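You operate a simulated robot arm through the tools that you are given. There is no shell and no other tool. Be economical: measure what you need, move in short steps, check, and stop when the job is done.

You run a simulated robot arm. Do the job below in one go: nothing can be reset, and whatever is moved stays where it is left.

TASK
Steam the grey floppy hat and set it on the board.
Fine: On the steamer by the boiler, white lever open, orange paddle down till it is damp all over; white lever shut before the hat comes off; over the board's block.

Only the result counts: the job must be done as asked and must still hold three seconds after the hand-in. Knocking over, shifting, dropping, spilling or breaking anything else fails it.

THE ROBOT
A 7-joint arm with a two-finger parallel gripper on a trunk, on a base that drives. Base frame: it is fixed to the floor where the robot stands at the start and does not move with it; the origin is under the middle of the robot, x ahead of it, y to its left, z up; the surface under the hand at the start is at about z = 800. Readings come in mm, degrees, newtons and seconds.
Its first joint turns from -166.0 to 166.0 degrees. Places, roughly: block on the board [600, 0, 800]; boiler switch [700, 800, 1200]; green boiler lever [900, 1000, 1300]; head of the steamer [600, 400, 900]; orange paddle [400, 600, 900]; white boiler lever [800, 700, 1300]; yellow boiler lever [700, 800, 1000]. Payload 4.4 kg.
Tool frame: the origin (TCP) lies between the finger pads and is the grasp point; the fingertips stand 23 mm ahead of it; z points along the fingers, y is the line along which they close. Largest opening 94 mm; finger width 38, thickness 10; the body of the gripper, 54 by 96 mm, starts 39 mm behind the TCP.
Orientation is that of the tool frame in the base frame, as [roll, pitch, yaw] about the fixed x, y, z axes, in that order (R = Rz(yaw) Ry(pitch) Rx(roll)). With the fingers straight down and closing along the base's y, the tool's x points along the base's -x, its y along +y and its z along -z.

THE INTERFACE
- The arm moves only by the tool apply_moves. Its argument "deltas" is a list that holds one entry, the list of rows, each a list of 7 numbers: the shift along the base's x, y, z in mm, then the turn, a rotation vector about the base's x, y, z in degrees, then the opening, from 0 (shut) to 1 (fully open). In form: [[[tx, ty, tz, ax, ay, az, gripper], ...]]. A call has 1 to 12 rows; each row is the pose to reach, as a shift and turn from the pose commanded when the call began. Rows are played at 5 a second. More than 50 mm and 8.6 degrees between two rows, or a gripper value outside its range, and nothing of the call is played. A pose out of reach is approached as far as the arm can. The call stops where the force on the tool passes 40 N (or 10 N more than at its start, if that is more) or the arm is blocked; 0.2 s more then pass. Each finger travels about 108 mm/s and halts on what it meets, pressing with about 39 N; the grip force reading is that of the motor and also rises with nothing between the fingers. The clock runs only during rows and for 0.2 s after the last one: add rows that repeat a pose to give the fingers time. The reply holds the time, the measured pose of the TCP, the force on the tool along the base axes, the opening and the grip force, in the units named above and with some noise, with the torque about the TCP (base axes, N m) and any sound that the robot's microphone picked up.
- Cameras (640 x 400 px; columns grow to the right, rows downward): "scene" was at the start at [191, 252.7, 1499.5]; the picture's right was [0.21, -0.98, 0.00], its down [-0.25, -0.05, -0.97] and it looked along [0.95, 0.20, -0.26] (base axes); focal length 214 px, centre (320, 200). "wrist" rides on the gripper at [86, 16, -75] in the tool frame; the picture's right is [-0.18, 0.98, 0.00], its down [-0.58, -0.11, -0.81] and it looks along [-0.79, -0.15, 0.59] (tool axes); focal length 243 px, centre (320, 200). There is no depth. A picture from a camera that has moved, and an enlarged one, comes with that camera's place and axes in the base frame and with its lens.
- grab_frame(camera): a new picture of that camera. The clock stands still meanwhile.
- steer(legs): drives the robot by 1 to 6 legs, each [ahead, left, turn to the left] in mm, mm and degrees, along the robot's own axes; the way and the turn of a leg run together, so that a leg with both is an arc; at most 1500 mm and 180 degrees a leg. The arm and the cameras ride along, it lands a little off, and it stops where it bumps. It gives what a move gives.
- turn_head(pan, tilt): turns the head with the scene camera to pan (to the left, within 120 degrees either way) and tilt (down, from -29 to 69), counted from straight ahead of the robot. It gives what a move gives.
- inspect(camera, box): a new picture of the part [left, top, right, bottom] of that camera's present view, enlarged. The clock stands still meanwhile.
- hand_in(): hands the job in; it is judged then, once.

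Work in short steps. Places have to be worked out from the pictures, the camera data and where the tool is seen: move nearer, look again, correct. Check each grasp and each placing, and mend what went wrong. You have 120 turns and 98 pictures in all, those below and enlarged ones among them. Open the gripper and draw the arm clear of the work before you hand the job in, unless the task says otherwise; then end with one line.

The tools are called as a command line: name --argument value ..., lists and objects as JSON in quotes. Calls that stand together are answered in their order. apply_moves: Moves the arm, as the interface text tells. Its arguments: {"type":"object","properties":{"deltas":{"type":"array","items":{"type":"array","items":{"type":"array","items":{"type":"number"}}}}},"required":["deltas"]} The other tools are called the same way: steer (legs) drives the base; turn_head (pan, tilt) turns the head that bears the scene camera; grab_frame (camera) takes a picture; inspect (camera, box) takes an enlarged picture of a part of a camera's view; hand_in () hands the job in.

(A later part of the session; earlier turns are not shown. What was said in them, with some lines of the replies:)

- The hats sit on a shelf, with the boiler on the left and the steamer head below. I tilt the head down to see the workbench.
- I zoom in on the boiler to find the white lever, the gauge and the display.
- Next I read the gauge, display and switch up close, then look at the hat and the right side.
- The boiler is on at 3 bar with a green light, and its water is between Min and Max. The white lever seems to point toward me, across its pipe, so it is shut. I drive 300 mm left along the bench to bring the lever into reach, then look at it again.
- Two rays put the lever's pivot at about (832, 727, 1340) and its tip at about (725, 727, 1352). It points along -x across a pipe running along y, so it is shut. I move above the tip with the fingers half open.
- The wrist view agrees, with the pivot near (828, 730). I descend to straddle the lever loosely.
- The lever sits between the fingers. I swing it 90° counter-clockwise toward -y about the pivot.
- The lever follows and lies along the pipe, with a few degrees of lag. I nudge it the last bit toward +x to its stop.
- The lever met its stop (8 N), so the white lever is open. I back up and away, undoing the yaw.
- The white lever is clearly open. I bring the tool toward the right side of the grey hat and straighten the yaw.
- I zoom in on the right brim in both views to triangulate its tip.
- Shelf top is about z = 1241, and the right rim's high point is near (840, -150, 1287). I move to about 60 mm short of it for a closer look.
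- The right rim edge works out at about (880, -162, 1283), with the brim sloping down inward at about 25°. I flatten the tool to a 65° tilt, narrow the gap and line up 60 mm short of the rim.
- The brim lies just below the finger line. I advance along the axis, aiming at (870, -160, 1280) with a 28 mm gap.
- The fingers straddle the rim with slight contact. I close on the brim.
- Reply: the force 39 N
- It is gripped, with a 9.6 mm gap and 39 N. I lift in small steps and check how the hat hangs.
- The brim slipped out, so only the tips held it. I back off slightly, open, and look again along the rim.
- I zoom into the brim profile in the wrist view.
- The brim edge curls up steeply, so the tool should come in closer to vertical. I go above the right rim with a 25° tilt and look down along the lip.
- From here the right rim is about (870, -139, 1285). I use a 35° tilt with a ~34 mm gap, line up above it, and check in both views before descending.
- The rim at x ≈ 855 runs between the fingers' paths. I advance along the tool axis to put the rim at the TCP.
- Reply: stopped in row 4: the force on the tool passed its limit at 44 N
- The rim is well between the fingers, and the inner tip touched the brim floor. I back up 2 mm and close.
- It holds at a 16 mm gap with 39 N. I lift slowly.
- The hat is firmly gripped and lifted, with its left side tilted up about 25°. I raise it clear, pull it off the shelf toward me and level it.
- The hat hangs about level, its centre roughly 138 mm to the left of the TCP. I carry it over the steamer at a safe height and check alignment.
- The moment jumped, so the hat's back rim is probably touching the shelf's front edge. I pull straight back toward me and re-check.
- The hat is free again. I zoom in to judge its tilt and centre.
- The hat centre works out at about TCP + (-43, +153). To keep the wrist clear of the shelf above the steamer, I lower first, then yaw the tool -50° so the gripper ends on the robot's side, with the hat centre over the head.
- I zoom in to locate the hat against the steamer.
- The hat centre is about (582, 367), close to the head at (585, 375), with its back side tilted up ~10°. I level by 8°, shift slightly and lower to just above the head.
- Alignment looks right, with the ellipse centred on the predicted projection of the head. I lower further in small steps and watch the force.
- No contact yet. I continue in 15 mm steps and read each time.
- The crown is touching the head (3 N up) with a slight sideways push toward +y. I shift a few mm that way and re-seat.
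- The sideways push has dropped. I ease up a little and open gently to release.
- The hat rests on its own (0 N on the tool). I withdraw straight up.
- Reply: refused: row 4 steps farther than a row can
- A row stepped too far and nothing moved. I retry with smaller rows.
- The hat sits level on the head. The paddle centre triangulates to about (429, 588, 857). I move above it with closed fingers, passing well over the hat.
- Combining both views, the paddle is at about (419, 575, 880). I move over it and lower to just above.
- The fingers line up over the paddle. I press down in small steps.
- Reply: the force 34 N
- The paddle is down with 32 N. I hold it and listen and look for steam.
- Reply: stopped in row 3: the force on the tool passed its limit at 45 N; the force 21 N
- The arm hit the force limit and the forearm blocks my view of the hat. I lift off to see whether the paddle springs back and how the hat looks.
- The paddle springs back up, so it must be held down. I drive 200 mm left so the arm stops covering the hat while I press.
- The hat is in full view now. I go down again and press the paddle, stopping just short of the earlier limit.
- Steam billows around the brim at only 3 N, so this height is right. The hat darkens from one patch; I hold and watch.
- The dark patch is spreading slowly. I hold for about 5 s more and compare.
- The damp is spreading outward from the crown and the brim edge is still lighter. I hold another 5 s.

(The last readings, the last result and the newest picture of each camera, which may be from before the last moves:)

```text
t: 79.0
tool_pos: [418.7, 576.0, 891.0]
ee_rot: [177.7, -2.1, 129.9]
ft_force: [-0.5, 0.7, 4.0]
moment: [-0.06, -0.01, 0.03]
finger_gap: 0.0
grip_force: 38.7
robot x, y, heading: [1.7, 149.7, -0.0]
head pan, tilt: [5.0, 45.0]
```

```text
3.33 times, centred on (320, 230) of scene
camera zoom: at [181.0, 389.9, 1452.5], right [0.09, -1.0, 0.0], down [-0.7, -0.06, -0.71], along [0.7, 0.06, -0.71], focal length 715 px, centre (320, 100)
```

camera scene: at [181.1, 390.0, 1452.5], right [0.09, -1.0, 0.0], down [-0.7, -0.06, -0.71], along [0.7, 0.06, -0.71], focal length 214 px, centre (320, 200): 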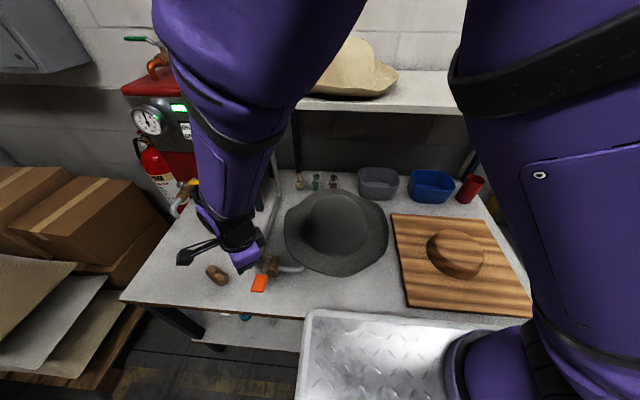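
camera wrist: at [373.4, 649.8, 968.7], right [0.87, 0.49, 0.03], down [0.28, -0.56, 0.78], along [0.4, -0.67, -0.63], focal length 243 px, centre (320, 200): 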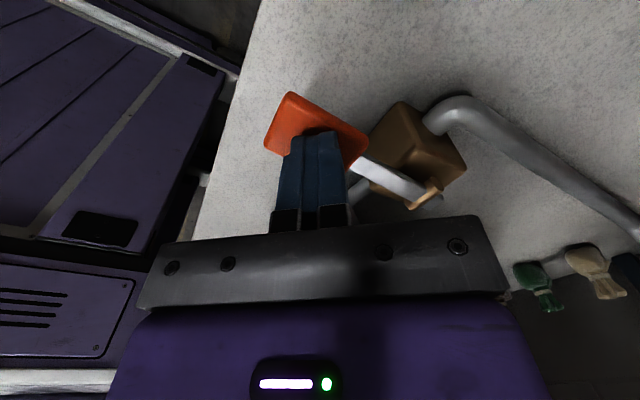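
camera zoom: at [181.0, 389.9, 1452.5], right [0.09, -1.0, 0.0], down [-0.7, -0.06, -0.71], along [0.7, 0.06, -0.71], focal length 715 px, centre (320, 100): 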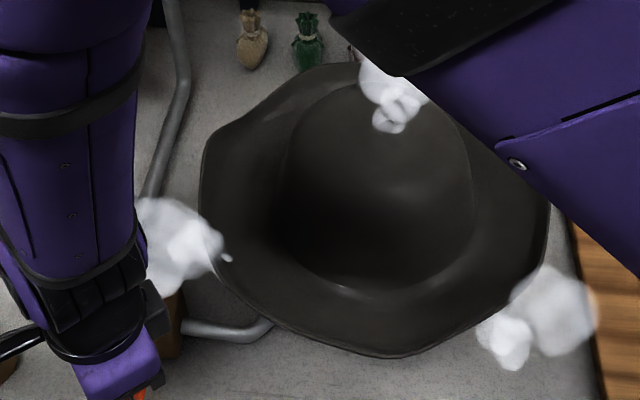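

It now looks nearly uniformly dark. One more short hold will show whether it still changes.

apply_moves --deltas '[[[0, 0, 0, 0, 0, 0, 0], [0, 0, 0, 0, 0, 0, 0], [0, 0, 0, 0, 0, 0, 0], [0, 0, 0, 0, 0, 0, 0], [0, 0, 0, 0, 0, 0, 0], [0, 0, 0, 0, 0, 0, 0], [0, 0, 0, 0, 0, 0, 0], [0, 0, 0, 0, 0, 0, 0], [0, 0, 0, 0, 0, 0, 0], [0, 0, 0, 0, 0, 0, 0], [0, 0, 0, 0, 0, 0, 0], [0, 0, 0, 0, 0, 0, 0]]]'

inspect --camera "scene" --box '[230, 170, 410, 290]'

```text
t: 81.6
tool_pos: [417.2, 577.1, 892.1]
ee_rot: [177.7, -2.1, 130.0]
ft_force: [0.0, -0.8, 2.8]
moment: [-0.03, -0.05, 0.0]
finger_gap: 0.0
grip_force: 38.4
robot x, y, heading: [2.1, 150.7, -0.3]
head pan, tilt: [5.0, 45.0]
```

```text
3.33 times, centred on (320, 230) of scene
camera zoom: at [181.0, 389.9, 1452.5], right [0.09, -1.0, 0.0], down [-0.7, -0.06, -0.71], along [0.7, 0.06, -0.71], focal length 715 px, centre (320, 100)
```

zoom: 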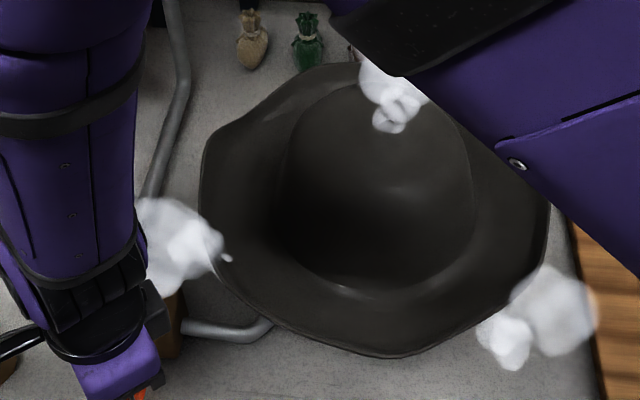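

The hat is evenly dark and no longer changing, so it is damp all over. I release the paddle and rise straight up.

apply_moves --deltas '[[[0, 0, 15, 0, 0, 0, 0], [0, 0, 60, 0, 0, 0, 0], [0, 0, 105, 0, 0, 0, 0], [0, 0, 150, 0, 0, 0, 0], [0, 0, 198, 0, 0, 8, 0], [0, 0, 246, 0, 0, 16, 0], [0, 0, 294, 0, 0, 24, 0], [0, 0, 342, 0, 0, 32, 0], [0, 0, 390, 0, 0, 40, 0], [0, 0, 438, 0, 0, 48, 0.2], [0, 0, 486, 0, 0, 50, 0.3], [0, 0, 534, 0, 0, 50, 0.34]]]'

inspect --camera "scene" --box '[210, 160, 450, 310]'

steer --legs '[[0, 150, 0]]'

```text
t: 84.2
tool_pos: [417.2, 577.0, 1427.6]
ee_rot: [177.7, -2.1, 180.0]
ft_force: [-0.3, 0.2, -0.6]
moment: [-0.02, 0.03, -0.04]
finger_gap: 31.8
grip_force: 0.2
robot x, y, heading: [3.3, 153.2, -0.1]
head pan, tilt: [5.0, 45.0]
```

```text
2.67 times, centred on (330, 235) of scene
camera zoom: at [181.2, 390.1, 1452.4], right [0.09, -1.0, 0.0], down [-0.7, -0.06, -0.71], along [0.7, 0.06, -0.71], focal length 572 px, centre (293, 107)
```

zoom: 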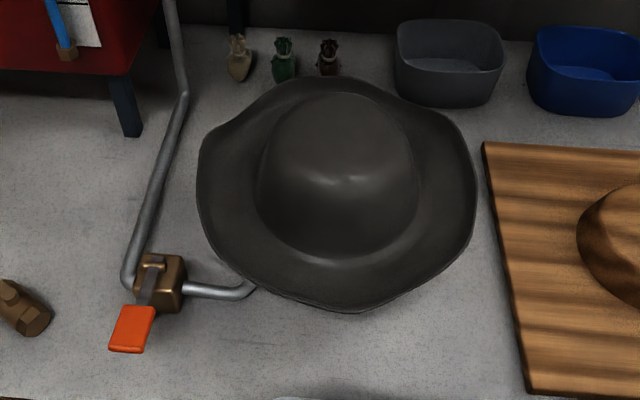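

```text
t: 85.6
tool_pos: [419.3, 725.5, 1425.3]
ee_rot: [177.5, -2.1, 179.8]
ft_force: [0.0, 0.9, -1.6]
moment: [0.0, 0.01, -0.02]
finger_gap: 31.9
grip_force: 0.1
robot x, y, heading: [-2.5, 296.1, -0.2]
head pan, tilt: [5.0, 45.0]
```

The hat has an even damp sheen all over, and the paddle is up. Now I go to the white lever to shut it: over the lever with the yaw turned +90.

apply_moves --deltas '[[[34, -7, 10, 0, 0, 7.5, 0.34], [68, -13, 20, 0, 0, 15, 0.34], [102, -20, 25, 0, 0, 22.5, 0.34], [136, -27, 25, 0, 0, 30, 0.34], [170, -33, 25, 0, 0, 37.5, 0.4], [205, -40, 25, 0, 0, 45, 0.5], [239, -47, 25, 0, 0, 52.5, 0.6], [273, -53, 25, 0, 0, 60, 0.6], [307, -60, 25, 0, 0, 67.5, 0.6], [341, -67, 25, 0, 0, 75, 0.6], [375, -73, 25, 0, 0, 82.5, 0.6], [409, -80, 25, 0, 0, 90, 0.6]]]'

grab_frame --camera "wrist"

```text
t: 88.2
tool_pos: [826.7, 645.2, 1451.3]
ee_rot: [177.8, -2.0, -90.0]
ft_force: [-0.7, -0.3, 1.2]
moment: [0.01, -0.07, 0.0]
finger_gap: 56.1
grip_force: 0.0
robot x, y, heading: [-1.0, 300.0, -0.1]
head pan, tilt: [5.0, 45.0]
```

```text
20 pictures are left
camera wrist: at [812.9, 562.5, 1531.0], right [-0.98, 0.19, 0.03], down [0.14, 0.61, 0.78], along [0.12, 0.77, -0.63], focal length 243 px, centre (320, 200)
```

wrist: 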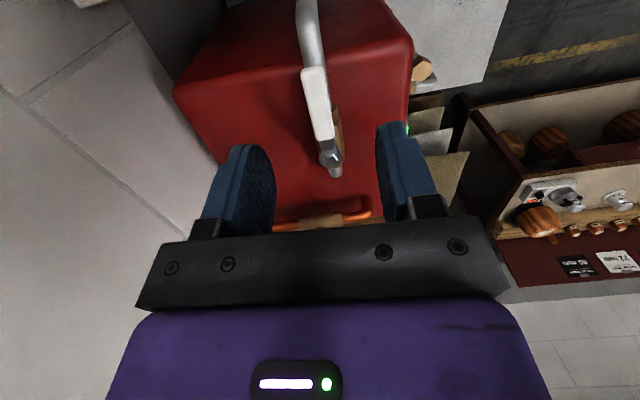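

The lever is between the finger lines. I descend, narrow the gap and swing it back 90° clockwise to shut.

apply_moves --deltas '[[[1, 0, -30, 0, 0, 0, 0.6], [1, 0, -60, 0, 0, 0, 0.6], [1, 0, -89, 0, 0, 0, 0.6], [1, 0, -89, 0, 0, 0, 0.36], [1, 0, -89, 0, 0, 0, 0.34]]]'

apply_moves --deltas '[[[-12.1, 0.9, 0, 0, 0, -8.2, 0.34], [-24, 3.5, 0, 0, 0, -16.4, 0.34], [-35.2, 7.7, 0, 0, 0, -24.5, 0.34], [-45.9, 13.5, 0, 0, 0, -32.7, 0.34], [-55.7, 20.8, 0, 0, 0, -40.9, 0.34], [-64.2, 29.3, 0, 0, 0, -49.1, 0.34], [-71.5, 39.1, 0, 0, 0, -57.3, 0.34], [-77.3, 49.6, 0, 0, 0, -65.4, 0.34], [-81.5, 61, 0, 0, 0, -73.6, 0.34], [-84.1, 72.9, 0, 0, 0, -81.8, 0.34], [-85, 85, 0, 0, 0, -90, 0.34], [-85, 91, 0, 0, 0, -94, 0.34]]]'

grab_frame --camera "wrist"

```text
t: 89.4
tool_pos: [827.9, 644.5, 1360.7]
ee_rot: [177.6, -2.1, -90.2]
ft_force: [-0.4, 1.1, -0.1]
moment: [-0.01, -0.04, -0.01]
finger_gap: 32.0
grip_force: 0.0
robot x, y, heading: [0.3, 301.2, -0.3]
head pan, tilt: [5.0, 45.0]
```

```text
t: 92.0
tool_pos: [744.1, 736.8, 1362.1]
ee_rot: [177.7, -2.2, 175.9]
ft_force: [-0.6, -1.9, 0.7]
moment: [-0.02, 0.05, -0.03]
finger_gap: 32.8
grip_force: 0.2
robot x, y, heading: [0.1, 301.5, -0.1]
head pan, tilt: [5.0, 45.0]
```

```text
19 pictures are left
camera wrist: at [660.5, 756.8, 1440.6], right [0.26, 0.97, 0.03], down [0.6, -0.19, 0.78], along [0.76, -0.18, -0.63], focal length 243 px, centre (320, 200)
```

wrist: 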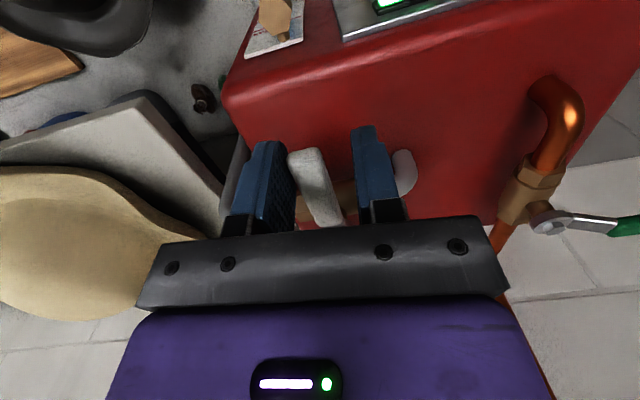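

The lever is back across the pipe. I push a few mm more to feel its stop.

apply_moves --deltas '[[[0, 3, 0, 0, 0, -2, 0.34], [0, 6, 0, 0, 0, -3, 0.34], [0, 8, 0, 0, 0, -3, 0.34]]]'

```text
t: 92.8
tool_pos: [745.2, 742.9, 1362.3]
ee_rot: [177.7, -2.1, 172.7]
ft_force: [-2.8, -21.5, -10.6]
moment: [-0.13, -0.05, 0.22]
finger_gap: 42.0
grip_force: 11.0
robot x, y, heading: [-0.4, 299.8, -0.2]
head pan, tilt: [5.0, 45.0]
```

The stop is felt (21 N), so the lever is shut. I ease off, rise and retreat.

apply_moves --deltas '[[[0, -8, 0, 0, 0, 0, 0.5], [0, -8, 45, 0, 0, 0, 0.6], [0, -8, 90, 0, 0, 0, 0.5], [-40, -30, 110, 0, 0, 0, 0.4], [-80, -60, 110, 0, 0, 0, 0.4], [-115, -95, 110, 0, 0, 0, 0.4], [-150, -130, 110, 0, 0, -8, 0.4], [-180, -165, 100, 0, 0, -16, 0.4], [-200, -205, 90, 0, 0, -24, 0.4], [-220, -245, 80, 0, 0, -32, 0.4], [-235, -280, 70, 0, 0, -38, 0.4], [-246, -310, 60, 0, 0, -43, 0.4]]]'

turn_head --pan 25 --tilt 35

grab_frame --camera "scene"

```text
t: 95.4
tool_pos: [497.1, 433.6, 1422.3]
ee_rot: [177.6, -2.1, 129.9]
ft_force: [-0.4, 0.4, -0.7]
moment: [-0.04, 0.0, 0.02]
finger_gap: 37.8
grip_force: 0.1
robot x, y, heading: [-4.4, 298.1, 0.2]
head pan, tilt: [5.0, 45.0]
```

```text
t: 96.2
tool_pos: [498.6, 434.8, 1423.1]
ee_rot: [177.6, -2.1, 129.9]
ft_force: [0.3, 0.0, -0.2]
moment: [0.01, -0.01, -0.02]
finger_gap: 37.5
grip_force: 0.1
robot x, y, heading: [-1.1, 297.8, -0.1]
head pan, tilt: [25.0, 35.0]
```

```text
18 pictures are left
camera scene: at [180.0, 569.4, 1467.2], right [0.42, -0.91, 0.0], down [-0.52, -0.24, -0.82], along [0.74, 0.34, -0.57], focal length 214 px, centre (320, 200)
```

scene: 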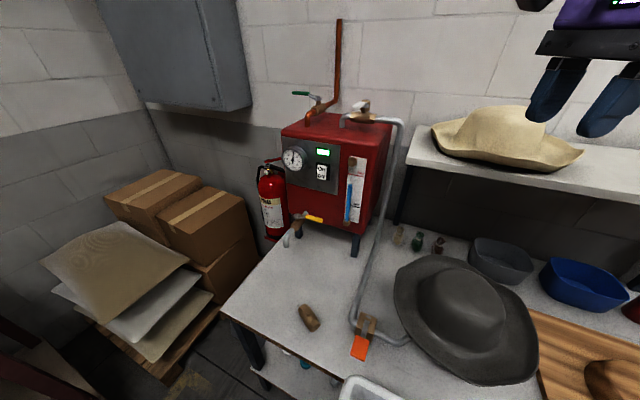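

The white lever is shut. I drive back right to the earlier stance and bring the tool above the same brim spot, keeping the same orientation.

steer --legs '[[0, -348, 0]]'

apply_moves --deltas '[[[0, 0, -45, 0, 0, 0, 0.4], [0, 10, -90, 0, 0, 0, 0.4], [0, 30, -130, 0, 0, 0, 0.4], [0, 55, -170, 0, 0, 0, 0.4], [0, 80, -210, 0, 0, 0, 0.4], [0, 105, -250, 0, 0, 0, 0.4], [0, 130, -285, 0, 0, 0, 0.4], [0, 155, -320, 0, 0, 0, 0.4], [0, 176, -350, 0, 0, 0, 0.4], [0, 176, -380, 0, 0, 0, 0.4]]]'

grab_frame --camera "wrist"

```text
t: 98.5
tool_pos: [498.3, 83.1, 1423.3]
ee_rot: [177.6, -2.1, 130.0]
ft_force: [-0.7, 0.6, -0.4]
moment: [0.01, -0.02, -0.01]
finger_gap: 37.7
grip_force: 0.1
robot x, y, heading: [-3.8, -55.8, 0.1]
head pan, tilt: [25.0, 35.0]
```

```text
t: 100.7
tool_pos: [497.6, 258.1, 1042.4]
ee_rot: [177.6, -2.1, 130.0]
ft_force: [-0.4, -0.8, 0.2]
moment: [0.0, -0.03, 0.01]
finger_gap: 37.6
grip_force: 0.1
robot x, y, heading: [-0.7, -58.0, 0.2]
head pan, tilt: [25.0, 35.0]
```

```text
17 pictures are left
camera wrist: at [453.5, 331.7, 1121.5], right [0.87, 0.49, 0.03], down [0.28, -0.56, 0.78], along [0.4, -0.67, -0.63], focal length 243 px, centre (320, 200)
```

wrist: 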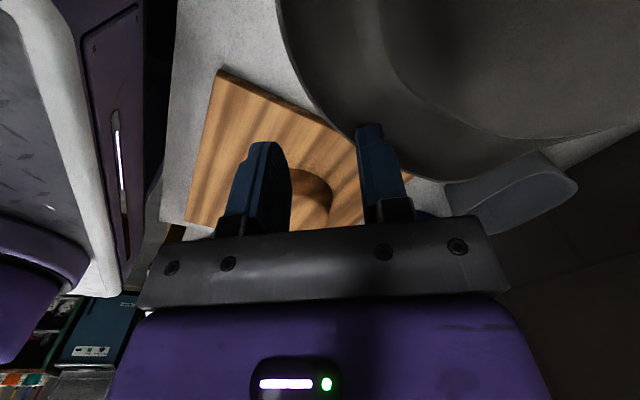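

The rim seen from here matches the release position, at about (487, 256, 945). I descend the same way I left and close.

apply_moves --deltas '[[[1, 4.5, -30, 0, 0, 0, 0.4], [1, 4.5, -60, 0, 0, 0, 0.4], [1, 4.5, -85, 0, 0, 0, 0.4], [1, 4.5, -103, 0, 0, 0, 0.4], [1, 4.5, -103, 0, 0, 0, 0.4]]]'

apply_moves --deltas '[[[0, 0, 0, 0, 0, 0, 0.25], [0, 0, 0, 0, 0, 0, 0.1], [0, 0, 0, 0, 0, 0, 0], [0, 0, 0, 0, 0, 0, 0], [0, 0, 0, 0, 0, 0, 0]]]'

grab_frame --camera "wrist"

```text
t: 101.9
tool_pos: [499.8, 263.1, 939.0]
ee_rot: [177.5, -2.1, 130.0]
ft_force: [0.2, 0.3, 1.3]
moment: [0.01, -0.03, 0.04]
finger_gap: 37.8
grip_force: 0.2
robot x, y, heading: [-0.9, -56.9, 0.4]
head pan, tilt: [25.0, 35.0]
```

```text
t: 103.1
tool_pos: [499.6, 263.6, 940.1]
ee_rot: [177.8, -2.2, 130.0]
ft_force: [-1.0, -0.7, -0.4]
moment: [-0.09, 0.08, -0.01]
finger_gap: 9.7
grip_force: 39.2
robot x, y, heading: [2.2, -52.0, -0.2]
head pan, tilt: [25.0, 35.0]
```

```text
16 pictures are left
camera wrist: at [455.6, 336.0, 1018.1], right [0.87, 0.49, 0.03], down [0.28, -0.56, 0.78], along [0.4, -0.67, -0.63], focal length 243 px, centre (320, 200)
```

wrist: 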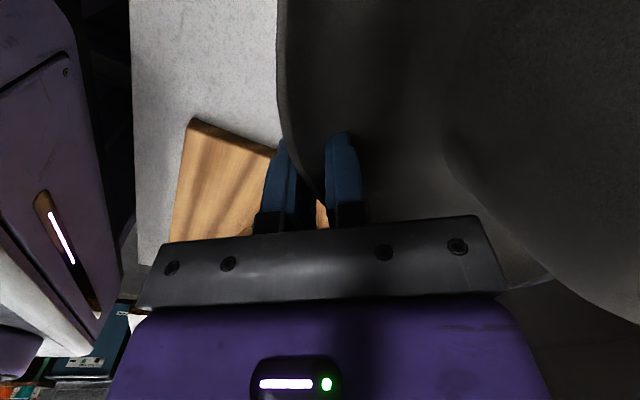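

It is firmly gripped again with a 9.7 mm gap. I lift straight off the head by 150 mm.

apply_moves --deltas '[[[0, 0, 10, 0, 0, 0, 0], [0, 0, 30, 0, 0, 0, 0], [0, 0, 60, 0, 0, 0, 0], [0, 0, 95, 0, 0, 0, 0], [0, 0, 130, 0, 0, 0, 0], [0, 0, 150, 0, 0, 0, 0], [0, 0, 150, 0, 0, 0, 0]]]'

grab_frame --camera "scene"

```text
t: 104.7
tool_pos: [498.7, 262.6, 1089.5]
ee_rot: [177.6, -2.1, 130.0]
ft_force: [1.0, 0.1, -1.6]
moment: [-0.19, 0.16, 0.01]
finger_gap: 9.7
grip_force: 38.9
robot x, y, heading: [1.2, -53.2, 0.2]
head pan, tilt: [25.0, 35.0]
```

```text
15 pictures are left
camera scene: at [179.7, 216.1, 1467.2], right [0.42, -0.91, 0.0], down [-0.52, -0.24, -0.82], along [0.74, 0.35, -0.57], focal length 214 px, centre (320, 200)
```

scene: 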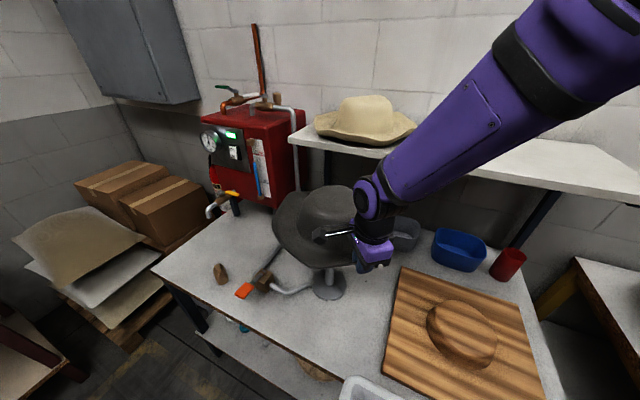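

The hat is off the head. The block centre is about (585, -18) and the hat centre about TCP + (73, 110). I back the base 60 mm for comfortable reach, then carry the hat over the board.

steer --legs '[[-60, 0, 0]]'

apply_moves --deltas '[[[8, -39, 10, 0, 0, 0, 0], [16, -78, 15, 0, 0, 0, 0], [24, -117, 15, 0, 0, 0, 0], [32, -156, 15, 0, 0, 0, 0], [40, -195, 10, 0, 0, 0, 0], [48, -234, 0, 0, 0, 0, 0], [56, -273, -15, 0, 0, 0, 0], [64, -312, -30, 0, 0, 0, 0], [70, -351, -45, 0, 0, 0, 0], [73, -391, -60, 0, 0, 0, 0], [73, -391, -60, 0, 0, 0, 0]]]'

turn_head --pan -10 --tilt 42

grab_frame --camera "scene"

```text
t: 105.7
tool_pos: [438.8, 263.7, 1088.7]
ee_rot: [177.6, -2.1, 130.0]
ft_force: [-0.3, 0.6, -1.1]
moment: [-0.14, 0.14, 0.0]
finger_gap: 9.4
grip_force: 38.7
robot x, y, heading: [-60.8, -55.2, 0.2]
head pan, tilt: [25.0, 35.0]
```

```text
t: 108.0
tool_pos: [512.0, -128.6, 1028.3]
ee_rot: [177.6, -2.2, 129.9]
ft_force: [0.1, 0.3, -1.8]
moment: [-0.17, 0.15, -0.02]
finger_gap: 9.5
grip_force: 39.3
robot x, y, heading: [-61.0, -53.2, 0.1]
head pan, tilt: [25.0, 35.0]
```

```text
t: 109.1
tool_pos: [512.4, -129.0, 1027.9]
ee_rot: [177.7, -2.0, 130.0]
ft_force: [0.0, -0.4, -1.6]
moment: [-0.17, 0.14, -0.01]
finger_gap: 9.6
grip_force: 38.4
robot x, y, heading: [-56.3, -51.4, 0.2]
head pan, tilt: [-10.0, 42.0]
```

```text
14 pictures are left
camera scene: at [121.9, 164.3, 1456.8], right [-0.17, -0.99, 0.0], down [-0.66, 0.11, -0.74], along [0.73, -0.13, -0.67], focal length 214 px, centre (320, 200)
```

scene: 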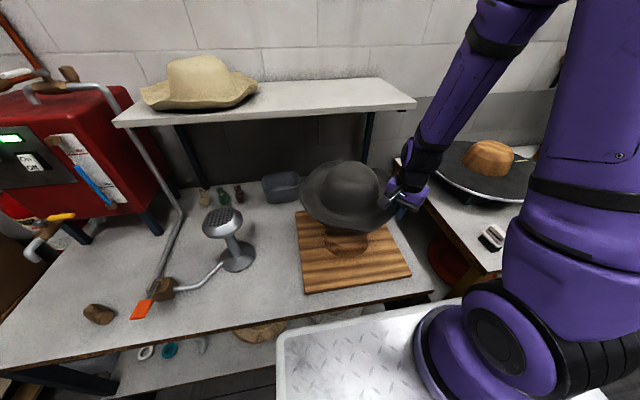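

Roughly aligned over the block. I zoom in to refine before lowering.

inspect --camera "scene" --box '[270, 145, 430, 305]'

```text
2.50 times, centred on (350, 225) of scene
camera zoom: at [121.9, 164.3, 1456.8], right [-0.17, -0.99, 0.0], down [-0.66, 0.11, -0.74], along [0.73, -0.13, -0.67], focal length 536 px, centre (245, 138)
```

zoom: 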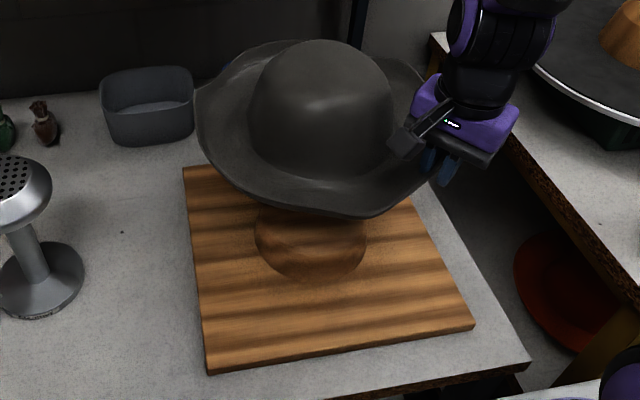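

The block axis is near (590, -17). The hat needs about 8 mm toward -y. I adjust and lower to just above the block.

apply_moves --deltas '[[[-1, -8, -20, 0, 0, 0, 0], [-1, -8, -50, 0, 0, 0, 0], [-1, -8, -80, 0, 0, 0, 0], [-1, -8, -98, 0, 0, 0, 0], [-1, -8, -98, 0, 0, 0, 0]]]'

inspect --camera "scene" --box '[270, 165, 430, 305]'

```text
t: 110.3
tool_pos: [511.4, -136.2, 929.8]
ee_rot: [177.5, -2.1, 129.9]
ft_force: [-0.8, -0.8, -2.3]
moment: [-0.21, 0.11, 0.03]
finger_gap: 9.6
grip_force: 38.9
robot x, y, heading: [-58.0, -55.8, 0.2]
head pan, tilt: [-10.0, 42.0]
```

```text
2.86 times, centred on (350, 235) of scene
camera zoom: at [121.7, 164.2, 1456.8], right [-0.17, -0.98, 0.0], down [-0.66, 0.12, -0.74], along [0.73, -0.13, -0.67], focal length 613 px, centre (234, 100)
```

zoom: 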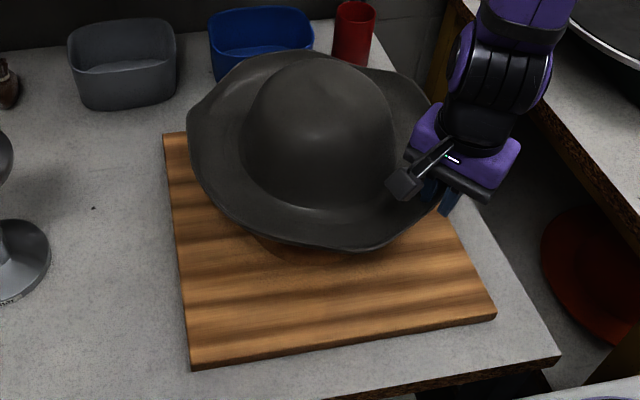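

It is centred on the predicted block axis. I lower in small steps with force checks.

apply_moves --deltas '[[[0, 0, -8, 0, 0, 0, 0], [0, 0, -16, 0, 0, 0, 0], [0, 0, -24, 0, 0, 0, 0], [0, 0, -32, 0, 0, 0, 0]]]'

apply_moves --deltas '[[[0, 0, -5, 0, 0, 0, 0], [0, 0, -10, 0, 0, 0, 0], [0, 0, -15, 0, 0, 0, 0]]]'

```text
t: 111.3
tool_pos: [509.7, -136.7, 898.9]
ee_rot: [177.7, -2.1, 130.1]
ft_force: [-0.2, 0.3, -1.7]
moment: [-0.14, 0.19, 0.01]
finger_gap: 9.9
grip_force: 38.9
robot x, y, heading: [-63.3, -52.6, 0.3]
head pan, tilt: [-10.0, 42.0]
```

```text
t: 112.1
tool_pos: [509.6, -136.6, 883.4]
ee_rot: [177.8, -2.1, 130.1]
ft_force: [-5.8, -0.7, 1.5]
moment: [0.24, 0.22, 0.7]
finger_gap: 9.6
grip_force: 38.6
robot x, y, heading: [-58.7, -57.4, 0.2]
head pan, tilt: [-10.0, 42.0]
```

The block pushes the hat toward -x (5.8 N), so the hat sits slightly too far back. I lift a little, shift -8 mm in x and lower again.

apply_moves --deltas '[[[0, 0, 10, 0, 0, 0, 0], [-8, 0, 10, 0, 0, 0, 0], [-8, 0, 2, 0, 0, 0, 0], [-8, 0, -4, 0, 0, 0, 0]]]'

```text
t: 113.1
tool_pos: [502.5, -136.7, 879.7]
ee_rot: [177.6, -2.1, 130.1]
ft_force: [-0.5, -0.1, -0.8]
moment: [-0.16, 0.1, 0.02]
finger_gap: 9.5
grip_force: 39.3
robot x, y, heading: [-59.1, -58.2, 0.3]
head pan, tilt: [-10.0, 42.0]
```

Free again and lower than before. I continue down.

apply_moves --deltas '[[[0, 0, -4, 0, 0, 0, 0], [0, 0, -8, 0, 0, 0, 0]]]'

apply_moves --deltas '[[[0, 0, -4, 0, 0, 0, 0], [0, 0, -8, 0, 0, 0, 0]]]'

```text
t: 113.7
tool_pos: [501.5, -136.7, 870.6]
ee_rot: [177.8, -2.1, 129.8]
ft_force: [0.1, -0.7, -1.0]
moment: [-0.18, 0.14, 0.0]
finger_gap: 9.4
grip_force: 39.3
robot x, y, heading: [-57.3, -55.1, -0.1]
head pan, tilt: [-10.0, 42.0]
```

```text
t: 114.3
tool_pos: [501.2, -137.1, 863.4]
ee_rot: [177.7, -2.1, 130.0]
ft_force: [-0.5, 0.1, -0.8]
moment: [-0.1, 0.14, 0.06]
finger_gap: 9.6
grip_force: 39.5
robot x, y, heading: [-60.3, -54.0, 0.1]
head pan, tilt: [-10.0, 42.0]
```

Still free. I continue in 6–8 mm steps.

apply_moves --deltas '[[[0, 0, -4, 0, 0, 0, 0], [0, 0, -7, 0, 0, 0, 0]]]'

inspect --camera "scene" --box '[270, 165, 430, 305]'

```text
t: 114.9
tool_pos: [502.2, -136.1, 856.4]
ee_rot: [177.5, -2.1, 130.0]
ft_force: [-1.7, 1.6, -0.6]
moment: [0.1, 0.14, 0.38]
finger_gap: 9.7
grip_force: 38.9
robot x, y, heading: [-59.1, -57.2, 0.0]
head pan, tilt: [-10.0, 42.0]
```

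```text
2.86 times, centred on (350, 235) of scene
camera zoom: at [121.7, 164.3, 1456.8], right [-0.17, -0.98, 0.0], down [-0.66, 0.12, -0.74], along [0.73, -0.13, -0.67], focal length 613 px, centre (234, 100)
```

zoom: 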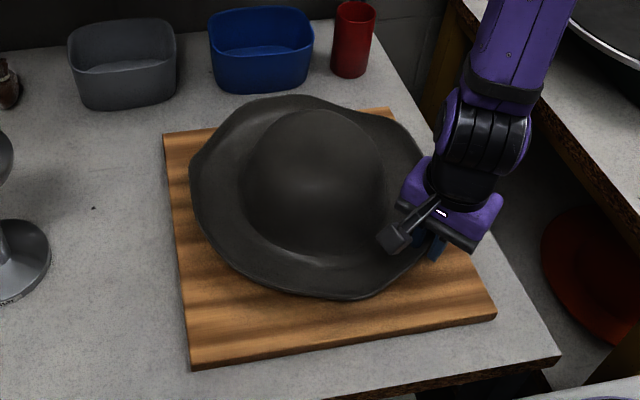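

Nearly seated, with small side forces. I shift (-3, +3) and go a bit lower.

apply_moves --deltas '[[[-3, 3, 0, 0, 0, 0, 0], [-3, 3, -4, 0, 0, 0, 0], [-3, 3, -7, 0, 0, 0, 0]]]'

apply_moves --deltas '[[[0, 0, -3, 0, 0, 0, 0], [0, 0, -6, 0, 0, 0, 0]]]'

```text
t: 115.8
tool_pos: [500.2, -133.3, 851.8]
ee_rot: [177.6, -2.1, 130.0]
ft_force: [-1.4, -0.7, 19.1]
moment: [-0.03, 0.38, 0.09]
finger_gap: 9.5
grip_force: 39.1
robot x, y, heading: [-61.2, -56.2, 0.0]
head pan, tilt: [-10.0, 42.0]
stopped in row 3: the force on the tool passed its limit at 42 N (the readings are from after the stop); the commanded pose is now the measured one
```

```text
t: 116.1
tool_pos: [500.0, -132.7, 851.1]
ee_rot: [177.5, -2.0, 130.2]
ft_force: [-2.2, -1.2, 24.6]
moment: [0.1, 0.59, 0.05]
finger_gap: 9.7
grip_force: 39.3
robot x, y, heading: [-60.9, -50.6, 0.1]
head pan, tilt: [-10.0, 42.0]
stopped in row 1: the force on the tool passed its limit at 52 N (the readings are from after the stop); the commanded pose is now the measured one
```

The brim or fingertip near the gripper is on the board. I ease up 3 mm and release.

apply_moves --deltas '[[[0, 0, 3, 0, 0, 0, 0], [0, 0, 3, 0, 0, 0, 0], [0, 0, 3, 0, 0, 0, 0.15], [0, 0, 3, 0, 0, 0, 0.35], [0, 0, 3, 0, 0, 0, 0.35]]]'

inspect --camera "scene" --box '[270, 165, 430, 305]'

grab_frame --camera "wrist"

```text
t: 117.3
tool_pos: [500.1, -133.4, 852.6]
ee_rot: [177.5, -1.9, 130.1]
ft_force: [0.2, 0.2, -0.4]
moment: [0.02, -0.01, 0.01]
finger_gap: 32.8
grip_force: 0.0
robot x, y, heading: [-61.1, -53.3, -0.0]
head pan, tilt: [-10.0, 42.0]
```

```text
2.86 times, centred on (350, 235) of scene
camera zoom: at [121.9, 164.2, 1456.8], right [-0.17, -0.98, 0.0], down [-0.66, 0.12, -0.74], along [0.73, -0.13, -0.67], focal length 613 px, centre (234, 100)
```

zoom: 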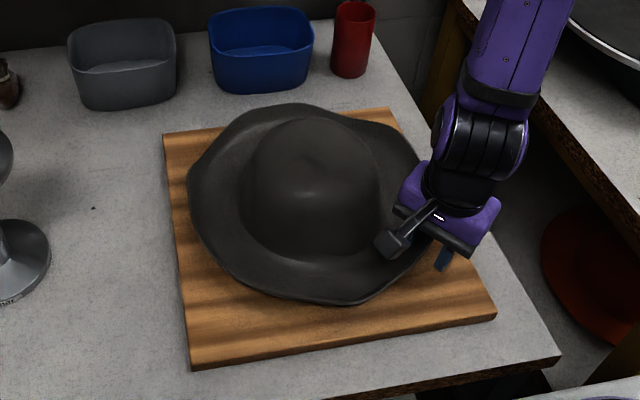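

```text
9 pictures are left
camera wrist: at [455.4, -60.4, 931.5], right [0.87, 0.49, 0.04], down [0.28, -0.56, 0.78], along [0.4, -0.67, -0.62], focal length 243 px, centre (320, 200)
```

wrist: 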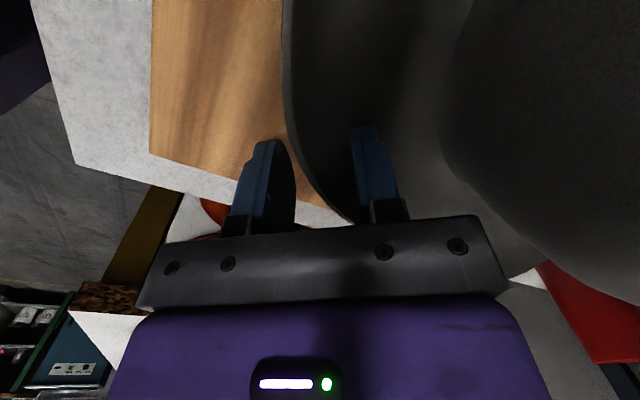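

Released, and the hat sits on the board over the block. I withdraw straight up with the fingers clear of the rim.

apply_moves --deltas '[[[0, 0, 5, 0, 0, 0, 0.4], [0, 0, 20, 0, 0, 0, 0.4], [0, 0, 50, 0, 0, 0, 0.4], [0, 0, 95, 0, 0, 0, 0.4], [0, 0, 140, 0, 0, 0, 0.4], [0, -20, 180, 0, 0, 0, 0.4], [-10, -50, 215, 0, 0, 0, 0.4], [-20, -80, 245, 0, 0, 0, 0.6], [-20, -115, 270, 0, 0, 0, 1], [-20, -115, 270, 0, 0, 0, 1]]]'

inspect --camera "scene" --box '[250, 155, 450, 305]'

grab_frame --camera "scene"

```text
t: 119.5
tool_pos: [479.2, -250.3, 1124.3]
ee_rot: [177.5, -2.0, 130.1]
ft_force: [-0.3, -0.2, 0.8]
moment: [0.0, -0.01, 0.0]
finger_gap: 94.1
grip_force: 0.1
out of reach, approached as far as the arm can: row 4, 5
robot x, y, heading: [-62.1, -52.9, 0.1]
head pan, tilt: [-10.0, 42.0]
```

```text
2.67 times, centred on (350, 230) of scene
camera zoom: at [121.9, 164.2, 1456.8], right [-0.17, -0.98, 0.0], down [-0.66, 0.12, -0.74], along [0.73, -0.13, -0.67], focal length 572 px, centre (240, 120)
```

zoom: 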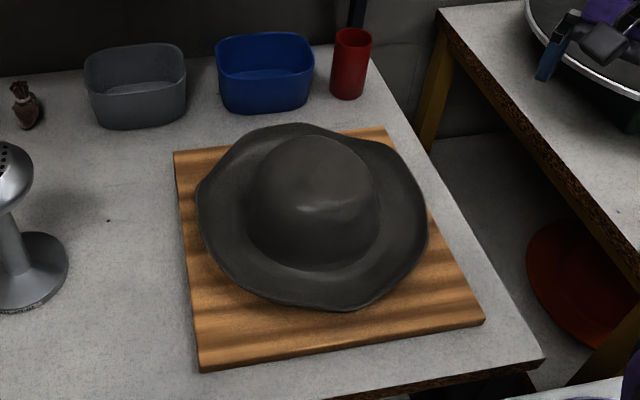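

```text
7 pictures are left
camera scene: at [121.9, 164.2, 1456.8], right [-0.17, -0.98, 0.0], down [-0.66, 0.12, -0.74], along [0.73, -0.13, -0.67], focal length 214 px, centre (320, 200)
```

scene: 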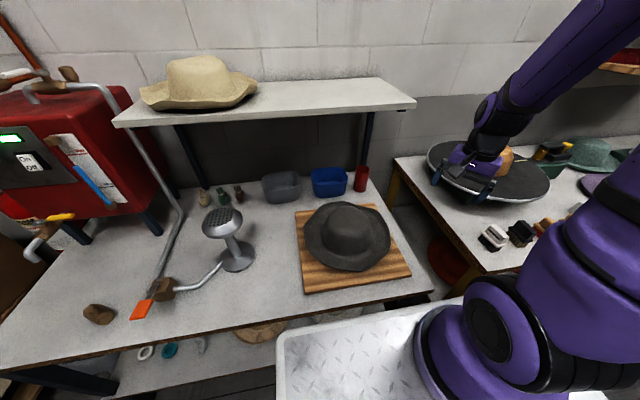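

The hat sits level over the block and keeps its even damp sheen. The white lever is shut, the paddle is up, everything else looks undisturbed, and the arm is clear with the gripper open. I hand in.

hand_in

```text
The job is handed in.
```

The grey hat is steamed damp all over and sits over the block on the board. The white lever was shut before the hat came off the steamer, and the job is handed in. On the way to the steamer the hat briefly touched something, probably the shelf's front edge. I saw nothing else moved.
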